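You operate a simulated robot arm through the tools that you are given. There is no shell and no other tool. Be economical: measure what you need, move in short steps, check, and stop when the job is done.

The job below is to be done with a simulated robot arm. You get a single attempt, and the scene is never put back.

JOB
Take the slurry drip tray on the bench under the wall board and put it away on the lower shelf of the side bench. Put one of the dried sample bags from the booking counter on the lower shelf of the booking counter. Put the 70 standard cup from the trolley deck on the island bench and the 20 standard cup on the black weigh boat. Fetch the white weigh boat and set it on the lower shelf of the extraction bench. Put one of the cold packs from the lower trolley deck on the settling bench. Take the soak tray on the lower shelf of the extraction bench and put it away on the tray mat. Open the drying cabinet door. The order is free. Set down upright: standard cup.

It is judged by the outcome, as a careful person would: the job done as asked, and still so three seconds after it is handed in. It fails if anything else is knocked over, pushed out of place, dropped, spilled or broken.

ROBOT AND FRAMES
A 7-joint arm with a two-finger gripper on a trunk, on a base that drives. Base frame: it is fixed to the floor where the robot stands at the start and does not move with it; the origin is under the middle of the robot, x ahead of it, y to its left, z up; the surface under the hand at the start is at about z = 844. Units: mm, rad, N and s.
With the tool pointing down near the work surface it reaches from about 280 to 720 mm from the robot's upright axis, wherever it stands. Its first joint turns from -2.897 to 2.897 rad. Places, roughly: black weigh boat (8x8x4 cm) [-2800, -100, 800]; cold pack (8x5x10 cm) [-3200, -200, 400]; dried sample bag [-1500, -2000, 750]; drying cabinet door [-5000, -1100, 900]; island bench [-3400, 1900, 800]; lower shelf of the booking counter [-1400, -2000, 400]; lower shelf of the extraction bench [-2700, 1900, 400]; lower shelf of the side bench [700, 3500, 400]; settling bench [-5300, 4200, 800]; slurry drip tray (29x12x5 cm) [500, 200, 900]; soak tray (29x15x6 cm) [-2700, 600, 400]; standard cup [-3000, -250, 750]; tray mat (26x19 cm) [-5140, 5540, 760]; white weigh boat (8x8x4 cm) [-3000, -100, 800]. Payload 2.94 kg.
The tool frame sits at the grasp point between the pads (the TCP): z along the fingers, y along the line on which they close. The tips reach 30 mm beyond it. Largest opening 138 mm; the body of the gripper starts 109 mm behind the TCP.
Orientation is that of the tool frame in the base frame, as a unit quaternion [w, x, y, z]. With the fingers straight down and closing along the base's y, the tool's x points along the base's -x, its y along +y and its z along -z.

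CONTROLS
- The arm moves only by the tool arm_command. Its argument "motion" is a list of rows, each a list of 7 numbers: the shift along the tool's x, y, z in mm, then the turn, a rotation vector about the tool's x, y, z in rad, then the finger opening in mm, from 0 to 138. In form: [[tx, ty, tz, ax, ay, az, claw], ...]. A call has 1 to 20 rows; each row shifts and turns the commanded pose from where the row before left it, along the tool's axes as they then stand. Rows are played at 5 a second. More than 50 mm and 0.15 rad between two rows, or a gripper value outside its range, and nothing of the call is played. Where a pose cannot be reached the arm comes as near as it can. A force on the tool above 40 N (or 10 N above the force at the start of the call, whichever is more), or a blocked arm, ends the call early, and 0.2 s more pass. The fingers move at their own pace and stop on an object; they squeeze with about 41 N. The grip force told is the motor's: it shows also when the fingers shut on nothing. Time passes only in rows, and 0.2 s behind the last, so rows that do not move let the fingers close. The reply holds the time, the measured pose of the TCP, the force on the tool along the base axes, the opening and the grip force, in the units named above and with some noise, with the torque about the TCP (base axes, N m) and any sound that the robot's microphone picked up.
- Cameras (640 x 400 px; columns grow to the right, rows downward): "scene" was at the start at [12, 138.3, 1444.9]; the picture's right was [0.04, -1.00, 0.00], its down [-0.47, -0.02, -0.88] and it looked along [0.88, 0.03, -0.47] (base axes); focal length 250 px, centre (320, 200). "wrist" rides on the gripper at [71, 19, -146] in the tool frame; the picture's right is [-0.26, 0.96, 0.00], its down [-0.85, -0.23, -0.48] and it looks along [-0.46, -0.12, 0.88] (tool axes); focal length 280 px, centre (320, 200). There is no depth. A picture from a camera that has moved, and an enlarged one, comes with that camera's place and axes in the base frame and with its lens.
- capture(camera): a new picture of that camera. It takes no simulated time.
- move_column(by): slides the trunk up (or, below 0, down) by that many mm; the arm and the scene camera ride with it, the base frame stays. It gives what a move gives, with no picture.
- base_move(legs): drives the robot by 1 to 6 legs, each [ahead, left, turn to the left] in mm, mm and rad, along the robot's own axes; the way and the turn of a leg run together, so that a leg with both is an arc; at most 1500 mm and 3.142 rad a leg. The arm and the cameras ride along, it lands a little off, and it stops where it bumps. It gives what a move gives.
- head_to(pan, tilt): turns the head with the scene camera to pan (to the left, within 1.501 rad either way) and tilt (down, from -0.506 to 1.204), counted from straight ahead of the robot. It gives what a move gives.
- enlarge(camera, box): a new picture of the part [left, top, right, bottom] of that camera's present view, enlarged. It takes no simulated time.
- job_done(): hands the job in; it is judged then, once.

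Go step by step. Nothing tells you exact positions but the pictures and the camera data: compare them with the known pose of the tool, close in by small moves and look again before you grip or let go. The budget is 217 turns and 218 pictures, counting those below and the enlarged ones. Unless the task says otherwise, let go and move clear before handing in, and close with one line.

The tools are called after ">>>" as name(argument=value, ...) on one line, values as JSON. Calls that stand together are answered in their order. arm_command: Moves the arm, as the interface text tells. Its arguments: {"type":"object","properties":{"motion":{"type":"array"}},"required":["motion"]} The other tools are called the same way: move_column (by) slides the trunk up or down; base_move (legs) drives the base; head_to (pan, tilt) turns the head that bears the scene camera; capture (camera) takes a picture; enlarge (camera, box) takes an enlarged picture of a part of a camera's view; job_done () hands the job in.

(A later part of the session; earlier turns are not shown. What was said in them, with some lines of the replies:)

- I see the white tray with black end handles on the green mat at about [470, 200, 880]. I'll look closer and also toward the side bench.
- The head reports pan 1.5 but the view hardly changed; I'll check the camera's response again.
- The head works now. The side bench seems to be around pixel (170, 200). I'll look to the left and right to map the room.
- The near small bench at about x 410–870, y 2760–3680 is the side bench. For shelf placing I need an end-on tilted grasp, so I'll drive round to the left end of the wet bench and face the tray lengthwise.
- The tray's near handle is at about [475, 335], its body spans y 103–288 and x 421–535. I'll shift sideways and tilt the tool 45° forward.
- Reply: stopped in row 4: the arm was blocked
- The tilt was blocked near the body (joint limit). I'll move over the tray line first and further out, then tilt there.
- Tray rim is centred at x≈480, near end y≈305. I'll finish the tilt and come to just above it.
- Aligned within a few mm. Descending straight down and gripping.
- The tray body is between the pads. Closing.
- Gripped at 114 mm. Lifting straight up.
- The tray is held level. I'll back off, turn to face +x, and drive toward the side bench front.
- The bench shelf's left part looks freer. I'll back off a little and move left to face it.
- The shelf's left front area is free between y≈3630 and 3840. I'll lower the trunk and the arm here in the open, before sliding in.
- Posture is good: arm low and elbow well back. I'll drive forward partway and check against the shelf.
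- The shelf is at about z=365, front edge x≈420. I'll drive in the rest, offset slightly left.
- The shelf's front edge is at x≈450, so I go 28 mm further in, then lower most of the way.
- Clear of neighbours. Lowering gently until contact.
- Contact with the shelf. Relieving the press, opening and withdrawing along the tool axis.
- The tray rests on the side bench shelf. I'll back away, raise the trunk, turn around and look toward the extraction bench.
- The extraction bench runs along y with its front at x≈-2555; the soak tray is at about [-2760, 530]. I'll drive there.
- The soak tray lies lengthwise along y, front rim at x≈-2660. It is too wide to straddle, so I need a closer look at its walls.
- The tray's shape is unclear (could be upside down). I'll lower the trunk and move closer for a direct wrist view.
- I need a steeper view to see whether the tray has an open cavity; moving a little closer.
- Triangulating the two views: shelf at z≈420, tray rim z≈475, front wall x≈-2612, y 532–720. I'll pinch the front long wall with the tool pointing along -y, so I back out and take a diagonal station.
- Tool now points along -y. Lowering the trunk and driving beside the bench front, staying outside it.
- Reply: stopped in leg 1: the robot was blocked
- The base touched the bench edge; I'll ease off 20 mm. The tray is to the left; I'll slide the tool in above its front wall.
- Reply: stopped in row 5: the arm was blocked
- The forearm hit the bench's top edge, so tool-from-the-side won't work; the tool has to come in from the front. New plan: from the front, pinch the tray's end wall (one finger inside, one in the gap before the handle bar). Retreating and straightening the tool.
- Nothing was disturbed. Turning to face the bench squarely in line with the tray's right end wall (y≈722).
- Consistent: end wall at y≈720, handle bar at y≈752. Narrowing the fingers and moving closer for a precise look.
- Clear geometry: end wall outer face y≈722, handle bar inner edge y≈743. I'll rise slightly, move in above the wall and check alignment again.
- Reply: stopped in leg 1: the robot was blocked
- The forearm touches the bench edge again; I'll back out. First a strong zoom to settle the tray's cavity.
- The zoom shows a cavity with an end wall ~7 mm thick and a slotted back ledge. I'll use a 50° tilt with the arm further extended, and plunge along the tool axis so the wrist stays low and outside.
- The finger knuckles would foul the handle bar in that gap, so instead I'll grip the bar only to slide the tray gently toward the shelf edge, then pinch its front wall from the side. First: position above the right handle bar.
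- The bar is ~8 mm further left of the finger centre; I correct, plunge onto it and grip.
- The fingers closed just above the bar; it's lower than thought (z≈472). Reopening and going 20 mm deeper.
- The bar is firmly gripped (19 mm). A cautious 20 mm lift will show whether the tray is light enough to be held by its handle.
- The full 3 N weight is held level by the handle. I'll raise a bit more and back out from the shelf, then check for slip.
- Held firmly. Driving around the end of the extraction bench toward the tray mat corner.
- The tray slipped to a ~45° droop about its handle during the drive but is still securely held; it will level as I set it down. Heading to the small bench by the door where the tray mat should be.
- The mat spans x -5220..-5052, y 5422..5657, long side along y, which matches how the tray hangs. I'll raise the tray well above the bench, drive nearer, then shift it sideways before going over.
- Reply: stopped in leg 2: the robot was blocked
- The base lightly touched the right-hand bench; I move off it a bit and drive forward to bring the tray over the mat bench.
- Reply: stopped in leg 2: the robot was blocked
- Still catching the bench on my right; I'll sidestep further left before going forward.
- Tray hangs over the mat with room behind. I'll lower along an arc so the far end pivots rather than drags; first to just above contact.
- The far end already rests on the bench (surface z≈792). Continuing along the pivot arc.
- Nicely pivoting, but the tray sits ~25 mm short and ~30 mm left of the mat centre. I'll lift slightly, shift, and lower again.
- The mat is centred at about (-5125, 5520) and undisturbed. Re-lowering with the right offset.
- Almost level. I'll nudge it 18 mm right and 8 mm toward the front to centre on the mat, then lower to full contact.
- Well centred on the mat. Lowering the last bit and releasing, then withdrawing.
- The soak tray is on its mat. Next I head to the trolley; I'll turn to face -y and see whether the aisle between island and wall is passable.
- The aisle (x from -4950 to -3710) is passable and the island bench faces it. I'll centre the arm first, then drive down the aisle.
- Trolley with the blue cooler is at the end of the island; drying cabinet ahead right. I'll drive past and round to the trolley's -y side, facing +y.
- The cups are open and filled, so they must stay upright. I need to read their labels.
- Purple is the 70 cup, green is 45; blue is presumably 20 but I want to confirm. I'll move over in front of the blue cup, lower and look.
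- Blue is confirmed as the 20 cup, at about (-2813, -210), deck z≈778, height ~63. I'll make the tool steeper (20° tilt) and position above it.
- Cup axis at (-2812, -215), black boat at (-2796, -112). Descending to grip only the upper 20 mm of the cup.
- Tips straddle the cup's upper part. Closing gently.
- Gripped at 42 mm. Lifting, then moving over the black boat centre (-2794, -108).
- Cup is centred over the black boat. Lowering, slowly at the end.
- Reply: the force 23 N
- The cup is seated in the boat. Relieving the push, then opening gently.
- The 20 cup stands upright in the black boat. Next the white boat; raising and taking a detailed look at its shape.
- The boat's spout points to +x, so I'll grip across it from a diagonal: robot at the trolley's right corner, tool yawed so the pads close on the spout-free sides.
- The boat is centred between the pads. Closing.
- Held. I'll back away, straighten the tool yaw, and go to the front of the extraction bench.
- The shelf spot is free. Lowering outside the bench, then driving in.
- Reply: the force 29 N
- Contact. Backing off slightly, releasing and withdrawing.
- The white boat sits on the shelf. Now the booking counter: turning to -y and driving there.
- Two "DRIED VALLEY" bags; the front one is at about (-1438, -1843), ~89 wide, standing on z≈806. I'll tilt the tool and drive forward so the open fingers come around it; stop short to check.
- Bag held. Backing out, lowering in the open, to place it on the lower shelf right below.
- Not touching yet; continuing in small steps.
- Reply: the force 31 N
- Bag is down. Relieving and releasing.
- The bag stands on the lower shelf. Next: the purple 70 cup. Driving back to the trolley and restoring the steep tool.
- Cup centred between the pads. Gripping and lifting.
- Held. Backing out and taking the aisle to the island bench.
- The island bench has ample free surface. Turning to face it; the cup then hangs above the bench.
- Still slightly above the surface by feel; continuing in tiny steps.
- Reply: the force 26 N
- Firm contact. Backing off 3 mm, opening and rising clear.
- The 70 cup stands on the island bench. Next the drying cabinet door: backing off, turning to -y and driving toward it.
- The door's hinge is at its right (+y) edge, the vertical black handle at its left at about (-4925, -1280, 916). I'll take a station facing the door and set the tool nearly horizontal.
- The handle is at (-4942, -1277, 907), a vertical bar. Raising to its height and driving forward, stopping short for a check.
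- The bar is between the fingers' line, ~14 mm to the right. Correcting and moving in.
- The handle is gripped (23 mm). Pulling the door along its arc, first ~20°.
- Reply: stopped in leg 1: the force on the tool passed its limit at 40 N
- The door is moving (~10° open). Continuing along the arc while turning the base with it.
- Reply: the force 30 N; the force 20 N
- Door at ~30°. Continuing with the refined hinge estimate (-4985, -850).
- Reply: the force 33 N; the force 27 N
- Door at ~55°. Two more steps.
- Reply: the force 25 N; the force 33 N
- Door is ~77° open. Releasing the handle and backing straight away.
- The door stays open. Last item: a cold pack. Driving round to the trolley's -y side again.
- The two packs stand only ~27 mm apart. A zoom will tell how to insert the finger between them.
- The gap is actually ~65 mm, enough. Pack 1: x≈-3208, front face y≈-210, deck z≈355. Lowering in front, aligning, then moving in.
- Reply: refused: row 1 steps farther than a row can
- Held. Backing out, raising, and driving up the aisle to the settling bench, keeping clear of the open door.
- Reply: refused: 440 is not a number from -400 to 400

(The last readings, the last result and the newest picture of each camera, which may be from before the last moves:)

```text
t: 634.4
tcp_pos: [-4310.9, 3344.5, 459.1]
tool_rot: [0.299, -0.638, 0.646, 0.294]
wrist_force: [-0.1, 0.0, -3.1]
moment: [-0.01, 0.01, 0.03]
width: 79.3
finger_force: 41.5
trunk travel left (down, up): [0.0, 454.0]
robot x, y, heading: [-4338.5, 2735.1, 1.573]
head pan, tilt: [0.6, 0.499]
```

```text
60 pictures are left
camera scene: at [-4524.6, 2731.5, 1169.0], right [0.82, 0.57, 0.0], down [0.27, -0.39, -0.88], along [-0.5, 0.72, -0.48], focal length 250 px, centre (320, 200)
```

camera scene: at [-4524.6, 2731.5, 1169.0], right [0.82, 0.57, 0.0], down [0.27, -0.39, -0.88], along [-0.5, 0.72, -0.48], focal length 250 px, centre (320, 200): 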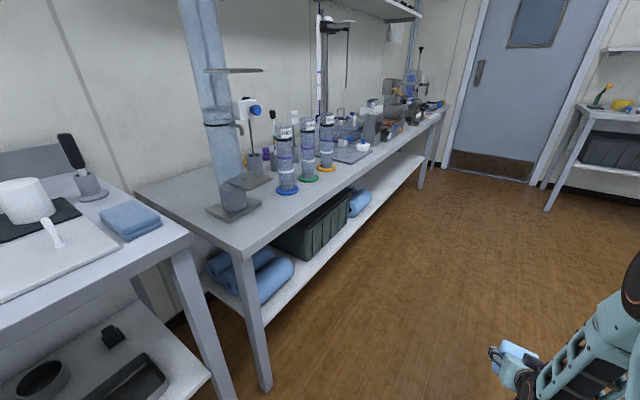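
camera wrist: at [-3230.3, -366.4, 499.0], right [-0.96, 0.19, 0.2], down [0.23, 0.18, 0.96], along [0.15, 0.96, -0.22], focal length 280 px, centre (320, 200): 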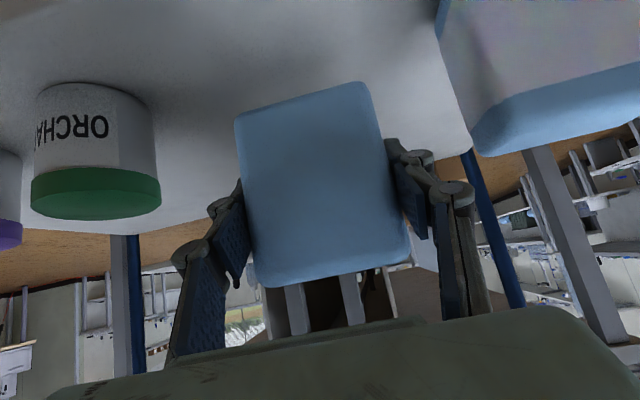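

The trunk raise was refused but all is clear. I'll raise now, turn to face the settling bench and look for a free spot.

>>> move_column(by=400)

>>> move_column(by=54)

>>> base_move(legs=[[500, -130, 0], [0, 0, 1.568]])

>>> head_to(pan=0.0, tilt=0.6)

>>> capture(camera="scene")

```text
t: 638.2
tcp_pos: [-4311.3, 3345.4, 858.4]
tool_rot: [0.299, -0.638, 0.646, 0.294]
wrist_force: [0.2, -0.2, -3.5]
moment: [0.0, 0.0, -0.04]
width: 79.1
finger_force: 40.9
trunk travel left (down, up): [-400.0, 54.0]
robot x, y, heading: [-4337.2, 2736.9, 1.574]
head pan, tilt: [0.6, 0.499]
```

```text
t: 639.1
tcp_pos: [-4311.4, 3344.6, 912.4]
tool_rot: [0.3, -0.638, 0.645, 0.294]
wrist_force: [-0.3, -0.2, -3.3]
moment: [0.01, -0.03, -0.03]
width: 79.2
finger_force: 41.0
trunk travel left (down, up): [-454.0, 0.0]
robot x, y, heading: [-4339.5, 2738.0, 1.573]
head pan, tilt: [0.6, 0.499]
```

```text
t: 646.1
tcp_pos: [-4821.6, 3227.2, 913.2]
tool_rot: [0.011, 0.907, 0.026, -0.419]
wrist_force: [-0.2, -0.1, -3.4]
moment: [0.01, 0.02, 0.01]
width: 79.2
finger_force: 40.9
trunk travel left (down, up): [-454.0, 0.0]
robot x, y, heading: [-4211.5, 3240.6, -3.063]
head pan, tilt: [0.6, 0.499]
```

```text
t: 647.1
tcp_pos: [-4821.4, 3227.0, 913.1]
tool_rot: [0.011, 0.907, 0.027, -0.419]
wrist_force: [0.7, -0.3, -3.7]
moment: [0.01, -0.01, -0.04]
width: 79.3
finger_force: 41.1
trunk travel left (down, up): [-454.0, 0.0]
robot x, y, heading: [-4211.6, 3240.9, -3.064]
head pan, tilt: [0.0, 0.6]
```

```text
59 pictures are left
camera scene: at [-4211.3, 3106.2, 1613.6], right [-0.08, 1.0, 0.0], down [0.56, 0.04, -0.82], along [-0.82, -0.06, -0.57], focal length 250 px, centre (320, 200)
```

scene: 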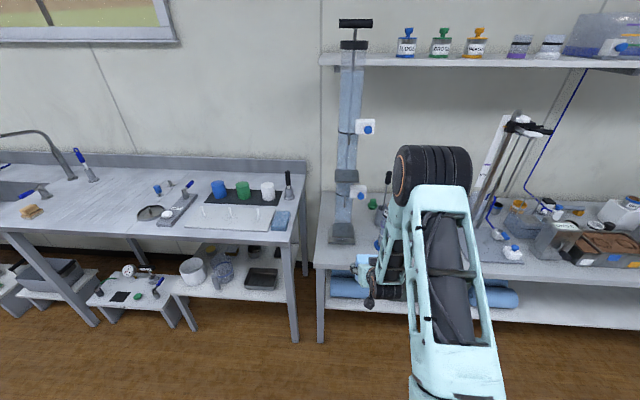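

>>> capture(camera="wrist")

>>> head_to(pan=-0.75, tilt=0.6)

>>> capture(camera="scene")

```text
58 pictures are left
camera wrist: at [-4665.2, 3217.1, 952.5], right [-0.11, -0.97, 0.2], down [-0.2, 0.22, 0.96], along [-0.97, 0.07, -0.22], focal length 280 px, centre (320, 200)
```

wrist: 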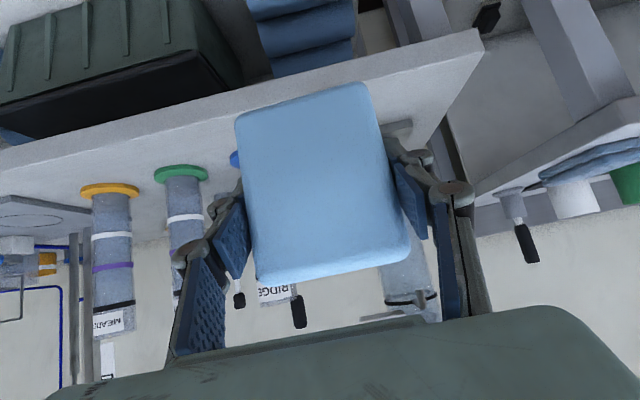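

```text
t: 648.2
tcp_pos: [-4822.3, 3227.1, 912.4]
tool_rot: [0.011, 0.907, 0.027, -0.419]
wrist_force: [0.1, 0.4, -3.5]
moment: [0.01, 0.0, -0.01]
width: 79.2
finger_force: 41.1
trunk travel left (down, up): [-454.0, 0.0]
robot x, y, heading: [-4214.6, 3241.8, -3.069]
head pan, tilt: [-0.75, 0.6]
```

```text
57 pictures are left
camera scene: at [-4192.2, 3168.1, 1613.6], right [0.62, 0.78, 0.0], down [0.44, -0.35, -0.82], along [-0.64, 0.52, -0.57], focal length 250 px, centre (320, 200)
```

scene: 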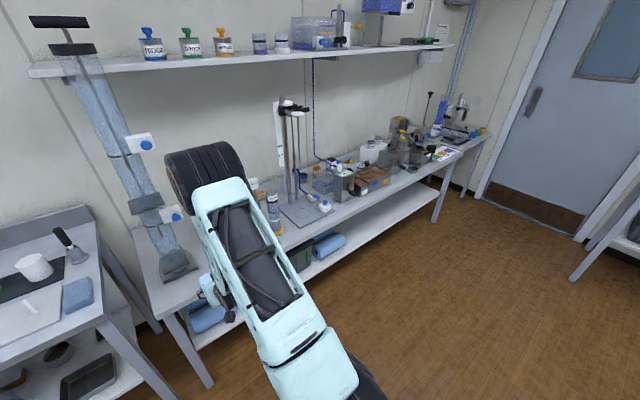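

There is a clear ~110 mm strip along the front edge (edge x≈-4875, cylinder bases from -4980). I'll place the pack there at about (-4925, 3195).

>>> base_move(legs=[[97, 25, 0]])

>>> arm_command(motion=[[15, 0, 13, 0, 0, 0, 60], [14, 0, 12, 0, 0, 0, 60], [0, 0, 0, 0, 0, 0, 60]])

>>> capture(camera="wrist")

```text
t: 649.4
tcp_pos: [-4916.4, 3195.0, 912.0]
tool_rot: [0.011, 0.907, 0.026, -0.419]
wrist_force: [-0.7, -1.1, -3.8]
moment: [0.02, 0.0, 0.01]
width: 79.4
finger_force: 40.5
trunk travel left (down, up): [-454.0, 0.0]
robot x, y, heading: [-4307.7, 3208.3, -3.063]
head pan, tilt: [-0.75, 0.6]
```

```text
t: 650.2
tcp_pos: [-4917.6, 3194.9, 874.3]
tool_rot: [0.011, 0.907, 0.027, -0.42]
wrist_force: [0.3, 0.9, -2.9]
moment: [0.03, 0.02, 0.0]
width: 79.5
finger_force: 40.5
trunk travel left (down, up): [-454.0, 0.0]
robot x, y, heading: [-4306.2, 3205.9, -3.069]
head pan, tilt: [-0.75, 0.6]
```

```text
56 pictures are left
camera wrist: at [-4760.8, 3184.7, 913.7], right [-0.11, -0.97, 0.2], down [-0.2, 0.22, 0.96], along [-0.97, 0.07, -0.22], focal length 280 px, centre (320, 200)
```

wrist: 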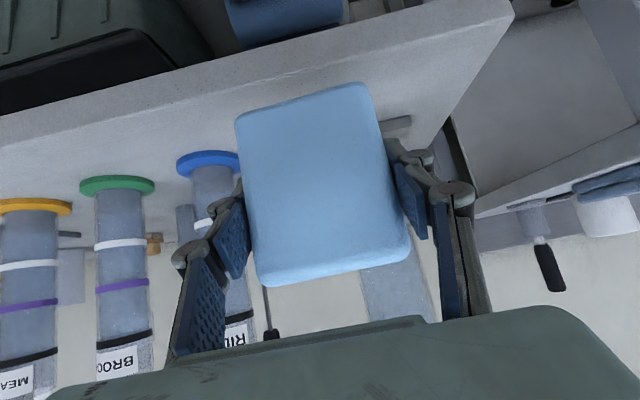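

>>> arm_command(motion=[[9, 0, 8, 0, 0, 0, 60], [3, 0, 2, 0, 0, 0, 60], [2, 0, 2, 0, 0, 0, 60], [2, 0, 2, 0, 0, 0, 60], [2, 0, 2, 0, 0, 0, 60], [0, 0, 0, 0, 0, 0, 60]])

```text
t: 651.6
tcp_pos: [-4917.4, 3193.9, 851.7]
tool_rot: [0.01, 0.907, 0.026, -0.42]
wrist_force: [0.1, 0.9, -3.9]
moment: [0.02, 0.0, 0.0]
width: 79.2
finger_force: 41.1
trunk travel left (down, up): [-454.0, 0.0]
robot x, y, heading: [-4306.6, 3209.7, -3.068]
head pan, tilt: [-0.75, 0.6]
```

>>> arm_command(motion=[[2, 0, 2, 0, 0, 0, 60], [2, 0, 1, 0, 0, 0, 60], [0, 0, 0, 0, 0, 0, 60]])

>>> arm_command(motion=[[2, 0, 1, 0, 0, 0, 60], [1, 0, 1, 0, 0, 0, 60], [0, 0, 0, 0, 0, 0, 60]])

>>> enlarge(camera="wrist", box=[180, 50, 460, 225])

```text
t: 652.4
tcp_pos: [-4918.6, 3194.9, 846.4]
tool_rot: [0.011, 0.908, 0.026, -0.419]
wrist_force: [0.3, 0.5, -4.2]
moment: [-0.01, -0.01, 0.0]
width: 79.3
finger_force: 41.0
trunk travel left (down, up): [-454.0, 0.0]
robot x, y, heading: [-4309.8, 3207.3, -3.064]
head pan, tilt: [-0.75, 0.6]
```

```text
t: 653.2
tcp_pos: [-4915.3, 3196.2, 843.5]
tool_rot: [0.011, 0.907, 0.027, -0.419]
wrist_force: [0.4, 0.0, -2.8]
moment: [0.03, 0.01, 0.01]
width: 79.4
finger_force: 41.0
trunk travel left (down, up): [-454.0, 0.0]
robot x, y, heading: [-4305.9, 3207.8, -3.065]
head pan, tilt: [-0.75, 0.6]
```

```text
2.29 times, centred on (320, 138) of wrist
camera zoom: at [-4759.2, 3185.7, 882.5], right [-0.11, -0.97, 0.2], down [-0.2, 0.22, 0.96], along [-0.97, 0.07, -0.22], focal length 641 px, centre (320, 343)
```

zoom: 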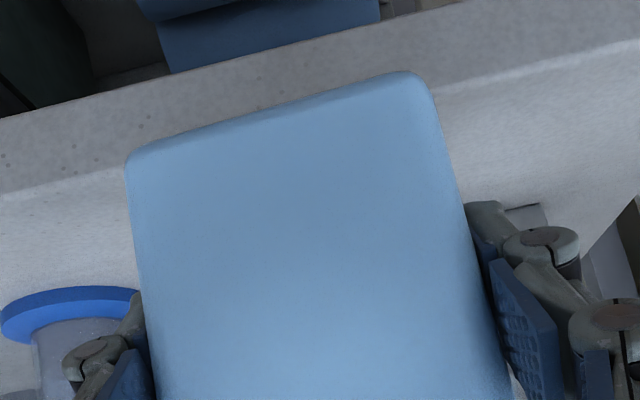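

The pack's front face is right at the bench edge, so I'll lift slightly and move it ~28 mm further in before setting down.

>>> arm_command(motion=[[-10, 0, -8, 0, 0, 0, 60], [-8, 4, 11, 0, 0, 0, 60], [-10, 4, 11, 0, 0, 0, 60], [0, 0, 0, 0, 0, 0, 60]])

>>> enlarge(camera="wrist", box=[120, 50, 520, 300])

```text
t: 654.2
tcp_pos: [-4945.8, 3186.6, 854.4]
tool_rot: [0.011, 0.908, 0.027, -0.419]
wrist_force: [-0.5, -0.6, -3.2]
moment: [0.0, 0.03, 0.01]
width: 79.3
finger_force: 40.6
trunk travel left (down, up): [-454.0, 0.0]
robot x, y, heading: [-4309.3, 3209.9, -3.069]
head pan, tilt: [-0.75, 0.6]
```

```text
1.60 times, centred on (320, 175) of wrist
camera zoom: at [-4788.9, 3175.8, 894.1], right [-0.11, -0.97, 0.2], down [-0.2, 0.22, 0.96], along [-0.97, 0.07, -0.22], focal length 449 px, centre (320, 240)
```

zoom: 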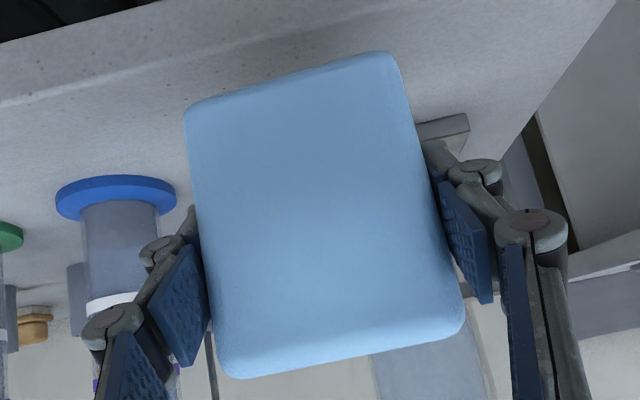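

>>> arm_command(motion=[[6, 0, 5, 0, 0, 0, 60], [3, 0, 2, 0, 0, 0, 60], [2, 0, 1, 0, 0, 0, 60], [2, 0, 1, 0, 0, 0, 60], [0, 0, 0, 0, 0, 0, 60]])

>>> arm_command(motion=[[1.5, 0, 1.3, 0, 0, 0, 60], [1.5, 0, 1.3, 0, 0, 0, 60], [0, 0, 0, 0, 0, 0, 60]])

>>> arm_command(motion=[[1.5, 0, 1.3, 0, 0, 0, 60], [1.5, 0, 1.3, 0, 0, 0, 60], [0, 0, 0, 0, 0, 0, 60]])

```text
t: 655.4
tcp_pos: [-4943.6, 3185.3, 837.8]
tool_rot: [0.011, 0.908, 0.026, -0.419]
wrist_force: [0.3, -0.1, -2.6]
moment: [-0.03, -0.03, -0.03]
width: 79.4
finger_force: 41.1
trunk travel left (down, up): [-454.0, 0.0]
robot x, y, heading: [-4308.1, 3208.6, -3.065]
head pan, tilt: [-0.75, 0.6]
```

```text
t: 656.2
tcp_pos: [-4943.6, 3185.8, 833.7]
tool_rot: [0.011, 0.907, 0.026, -0.419]
wrist_force: [-0.4, 1.3, -3.4]
moment: [0.02, 0.02, -0.01]
width: 79.2
finger_force: 41.3
trunk travel left (down, up): [-454.0, 0.0]
robot x, y, heading: [-4308.4, 3210.8, -3.064]
head pan, tilt: [-0.75, 0.6]
```

```text
t: 657.0
tcp_pos: [-4942.5, 3185.0, 830.3]
tool_rot: [0.011, 0.907, 0.026, -0.419]
wrist_force: [0.0, -0.1, -3.0]
moment: [0.03, 0.01, 0.0]
width: 79.4
finger_force: 41.0
trunk travel left (down, up): [-454.0, 0.0]
robot x, y, heading: [-4308.1, 3210.8, -3.064]
head pan, tilt: [-0.75, 0.6]
```

No contact yet, so the bench is lower than assumed; I'll recheck the picture before continuing.

>>> enlarge(camera="wrist", box=[120, 50, 520, 300])

>>> head_to(pan=0.25, tilt=0.7)

>>> enlarge(camera="scene", box=[300, 150, 480, 290])

```text
1.60 times, centred on (320, 175) of wrist
camera zoom: at [-4786.5, 3175.5, 870.1], right [-0.11, -0.97, 0.2], down [-0.2, 0.22, 0.96], along [-0.97, 0.07, -0.22], focal length 449 px, centre (320, 240)
```

zoom: 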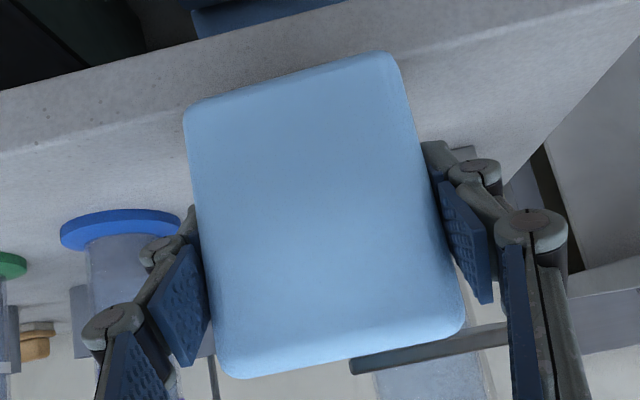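

```text
t: 658.2
tcp_pos: [-4942.0, 3185.8, 829.7]
tool_rot: [0.011, 0.907, 0.026, -0.42]
wrist_force: [-0.3, -0.3, -3.0]
moment: [-0.02, 0.01, -0.02]
width: 79.3
finger_force: 40.9
trunk travel left (down, up): [-454.0, 0.0]
robot x, y, heading: [-4309.3, 3209.5, -3.067]
head pan, tilt: [0.25, 0.7]
```

```text
2.86 times, centred on (390, 220) of scene
camera zoom: at [-4298.8, 3053.7, 1605.0], right [-0.32, 0.95, 0.0], down [0.61, 0.2, -0.76], along [-0.73, -0.24, -0.64], focal length 715 px, centre (120, 143)
```

zoom: 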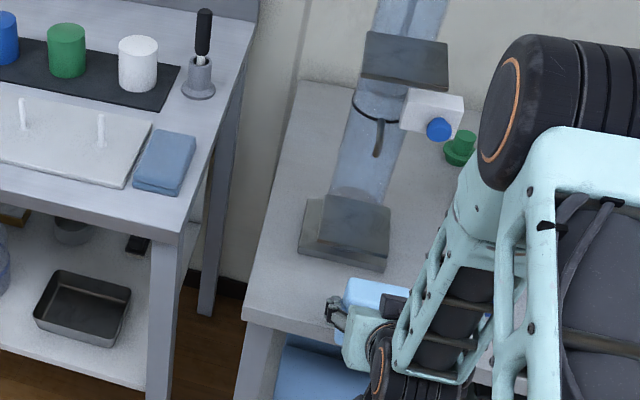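

The bench is at z≈768 with its edge at x≈-4947, so the pack needs to go ~47 mm further in. There is room (stand base and cylinders begin beyond -5040).

>>> arm_command(motion=[[-14, 0, 5, 0, 0, 0, 60], [-11, 0, 13, 0, 0, 0, 60], [-11, 0, 13, 0, 0, 0, 60], [0, 0, 0, 0, 0, 0, 60]])

>>> capture(camera="wrist")

```text
t: 659.2
tcp_pos: [-4987.6, 3183.1, 837.0]
tool_rot: [0.01, 0.909, 0.026, -0.417]
wrist_force: [15.5, 0.0, -8.5]
moment: [-0.02, 0.59, -0.08]
width: 79.7
finger_force: 41.3
trunk travel left (down, up): [-454.0, 0.0]
robot x, y, heading: [-4309.3, 3207.3, -3.063]
head pan, tilt: [0.25, 0.7]
```

```text
51 pictures are left
camera wrist: at [-4831.0, 3172.9, 878.3], right [-0.12, -0.97, 0.2], down [-0.2, 0.22, 0.95], along [-0.97, 0.07, -0.22], focal length 280 px, centre (320, 200)
```

wrist: 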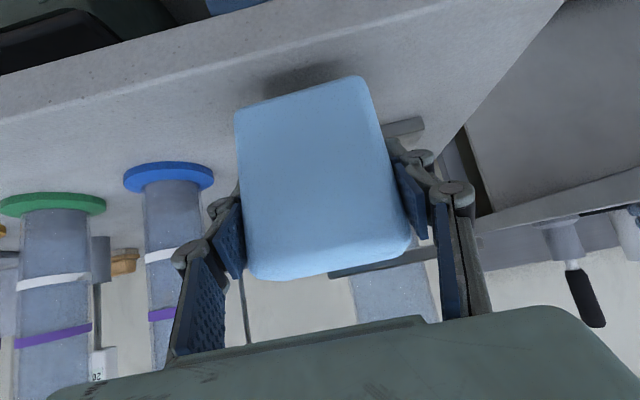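

The pack's back touched the stand's small platform; backing off right away, shifting 55 mm to +y where the strip is free behind.

>>> arm_command(motion=[[10, 0, -12, 0, 0, 0, 60], [0, -19, 0, 0, 0, 0, 60], [0, -19, 0, 0, 0, 0, 60], [0, -18, 0, 0, 0, 0, 60], [0, 0, 0, 0, 0, 0, 60]])

>>> capture(camera="wrist")

>>> enlarge(camera="scene", box=[300, 100, 480, 260])

```text
t: 660.5
tcp_pos: [-4977.4, 3238.9, 839.0]
tool_rot: [0.011, 0.908, 0.026, -0.418]
wrist_force: [0.5, 0.4, -2.7]
moment: [-0.01, 0.01, 0.0]
width: 79.1
finger_force: 41.0
trunk travel left (down, up): [-454.0, 0.0]
robot x, y, heading: [-4306.4, 3211.5, -3.064]
head pan, tilt: [0.25, 0.7]
```

```text
50 pictures are left
camera wrist: at [-4820.9, 3229.7, 878.8], right [-0.11, -0.97, 0.2], down [-0.2, 0.22, 0.96], along [-0.97, 0.07, -0.22], focal length 280 px, centre (320, 200)
```

wrist: 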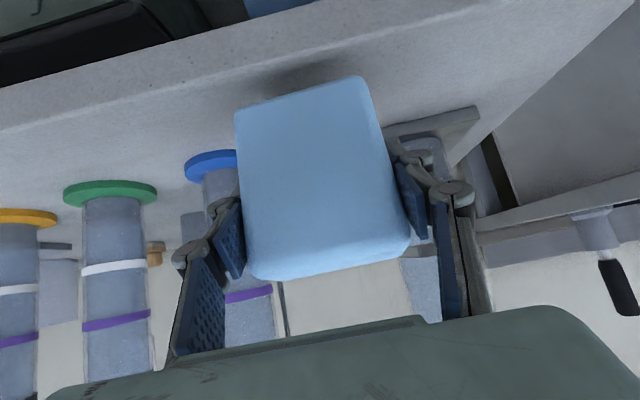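

```text
2.50 times, centred on (390, 180) of scene
camera zoom: at [-4298.7, 3053.6, 1605.0], right [-0.32, 0.95, 0.0], down [0.61, 0.21, -0.76], along [-0.72, -0.24, -0.64], focal length 626 px, centre (145, 250)
```

zoom: 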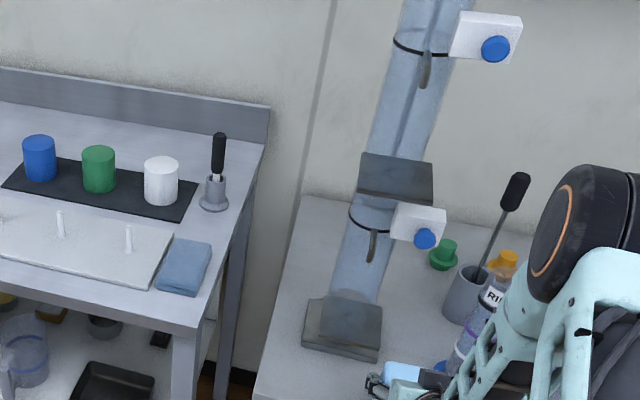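

The stand is unaffected, and the pack now has clear space around it and lies inside the edge. Lowering to contact.

>>> arm_command(motion=[[5, 0, 4, 0, 0, 0, 60], [3, 0, 2.5, 0, 0, 0, 60], [2, 0, 1.5, 0, 0, 0, 60], [0, 0, 0, 0, 0, 0, 60]])

>>> arm_command(motion=[[1.5, 0, 1.3, 0, 0, 0, 60], [1.5, 0, 1.3, 0, 0, 0, 60], [0, 0, 0, 0, 0, 0, 60]])

>>> arm_command(motion=[[1.5, 0, 1.3, 0, 0, 0, 60], [1.5, 0, 1.3, 0, 0, 0, 60], [0, 0, 0, 0, 0, 0, 60]])

```text
t: 661.5
tcp_pos: [-4977.3, 3240.1, 825.0]
tool_rot: [0.011, 0.907, 0.026, -0.419]
wrist_force: [0.7, 0.4, -4.3]
moment: [-0.02, 0.01, 0.0]
width: 79.1
finger_force: 40.9
trunk travel left (down, up): [-454.0, 0.0]
robot x, y, heading: [-4309.6, 3210.1, -3.07]
head pan, tilt: [0.25, 0.7]
```

```text
t: 662.2
tcp_pos: [-4977.1, 3240.3, 820.1]
tool_rot: [0.011, 0.907, 0.027, -0.419]
wrist_force: [0.3, 0.3, -3.4]
moment: [0.01, 0.01, 0.03]
width: 79.5
finger_force: 41.4
trunk travel left (down, up): [-454.0, 0.0]
robot x, y, heading: [-4305.6, 3208.0, -3.071]
head pan, tilt: [0.25, 0.7]
```

```text
t: 663.0
tcp_pos: [-4978.5, 3241.6, 817.8]
tool_rot: [0.011, 0.907, 0.027, -0.42]
wrist_force: [0.5, 0.8, -0.1]
moment: [-0.12, -0.06, 0.03]
width: 79.4
finger_force: 41.1
trunk travel left (down, up): [-454.0, 0.0]
robot x, y, heading: [-4308.3, 3209.9, -3.067]
head pan, tilt: [0.25, 0.7]
```

Weight is now carried by the bench. Releasing and withdrawing.

>>> arm_command(motion=[[0.8, 0, 0.6, 0, 0, 0, 60], [0, 0, 0, 0, 0, 0, 72], [0, 0, 0, 0, 0, 0, 88], [0, 0, 0, 0, 0, 0, 98], [0, 0, 0, 0, 0, 0, 98]])

>>> arm_command(motion=[[0, 0, -20, 0, 0, 0, 98], [0, 0, -35, 0, 0, 0, 98], [0, 0, -45, 0, 0, 0, 98]])

>>> base_move(legs=[[-200, 0, 0]])

>>> capture(camera="wrist")

>>> capture(camera="scene")

```text
t: 664.2
tcp_pos: [-4977.4, 3242.1, 816.5]
tool_rot: [0.011, 0.907, 0.026, -0.419]
wrist_force: [1.1, 0.0, 0.0]
moment: [-0.01, -0.02, -0.01]
width: 97.9
finger_force: 0.0
trunk travel left (down, up): [-454.0, 0.0]
robot x, y, heading: [-4303.8, 3210.1, -3.07]
head pan, tilt: [0.25, 0.7]
```

```text
t: 665.0
tcp_pos: [-4902.7, 3246.2, 883.6]
tool_rot: [0.011, 0.907, 0.026, -0.419]
wrist_force: [0.9, 0.2, -0.2]
moment: [-0.01, 0.0, 0.01]
width: 98.0
finger_force: 0.0
trunk travel left (down, up): [-454.0, 0.0]
robot x, y, heading: [-4306.0, 3207.4, -3.067]
head pan, tilt: [0.25, 0.7]
```

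```text
t: 666.6
tcp_pos: [-4704.5, 3262.7, 882.5]
tool_rot: [0.01, 0.907, 0.024, -0.42]
wrist_force: [-1.3, 0.0, 0.2]
moment: [0.01, -0.02, 0.01]
width: 98.0
finger_force: 0.2
trunk travel left (down, up): [-454.0, 0.0]
robot x, y, heading: [-4108.7, 3228.7, -3.067]
head pan, tilt: [0.25, 0.7]
```

```text
48 pictures are left
camera wrist: at [-4547.8, 3252.2, 923.3], right [-0.12, -0.97, 0.2], down [-0.2, 0.22, 0.96], along [-0.97, 0.07, -0.22], focal length 280 px, centre (320, 200)
```

wrist: 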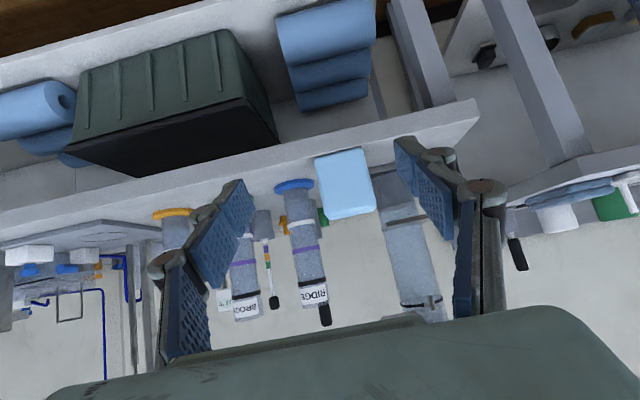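

```text
47 pictures are left
camera scene: at [-4100.0, 3068.1, 1605.0], right [-0.32, 0.95, 0.0], down [0.61, 0.2, -0.77], along [-0.73, -0.24, -0.64], focal length 250 px, centre (320, 200)
```

scene: 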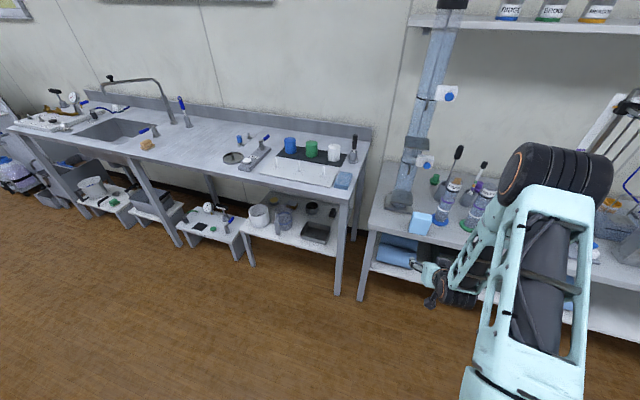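

The cold pack stands on the settling bench beside the cylinders. All the items have been placed, the door was left open, and the arm is clear, so I'm handing in.

>>> job_done()

```text
The job is handed in.
```

I carried out every part of the job, the door was last seen open about 77°, and it has been handed in; while I worked, the arm and base bumped a few benches and the cold pack brushed the column stand on the settling bench, but I saw nothing knocked over.
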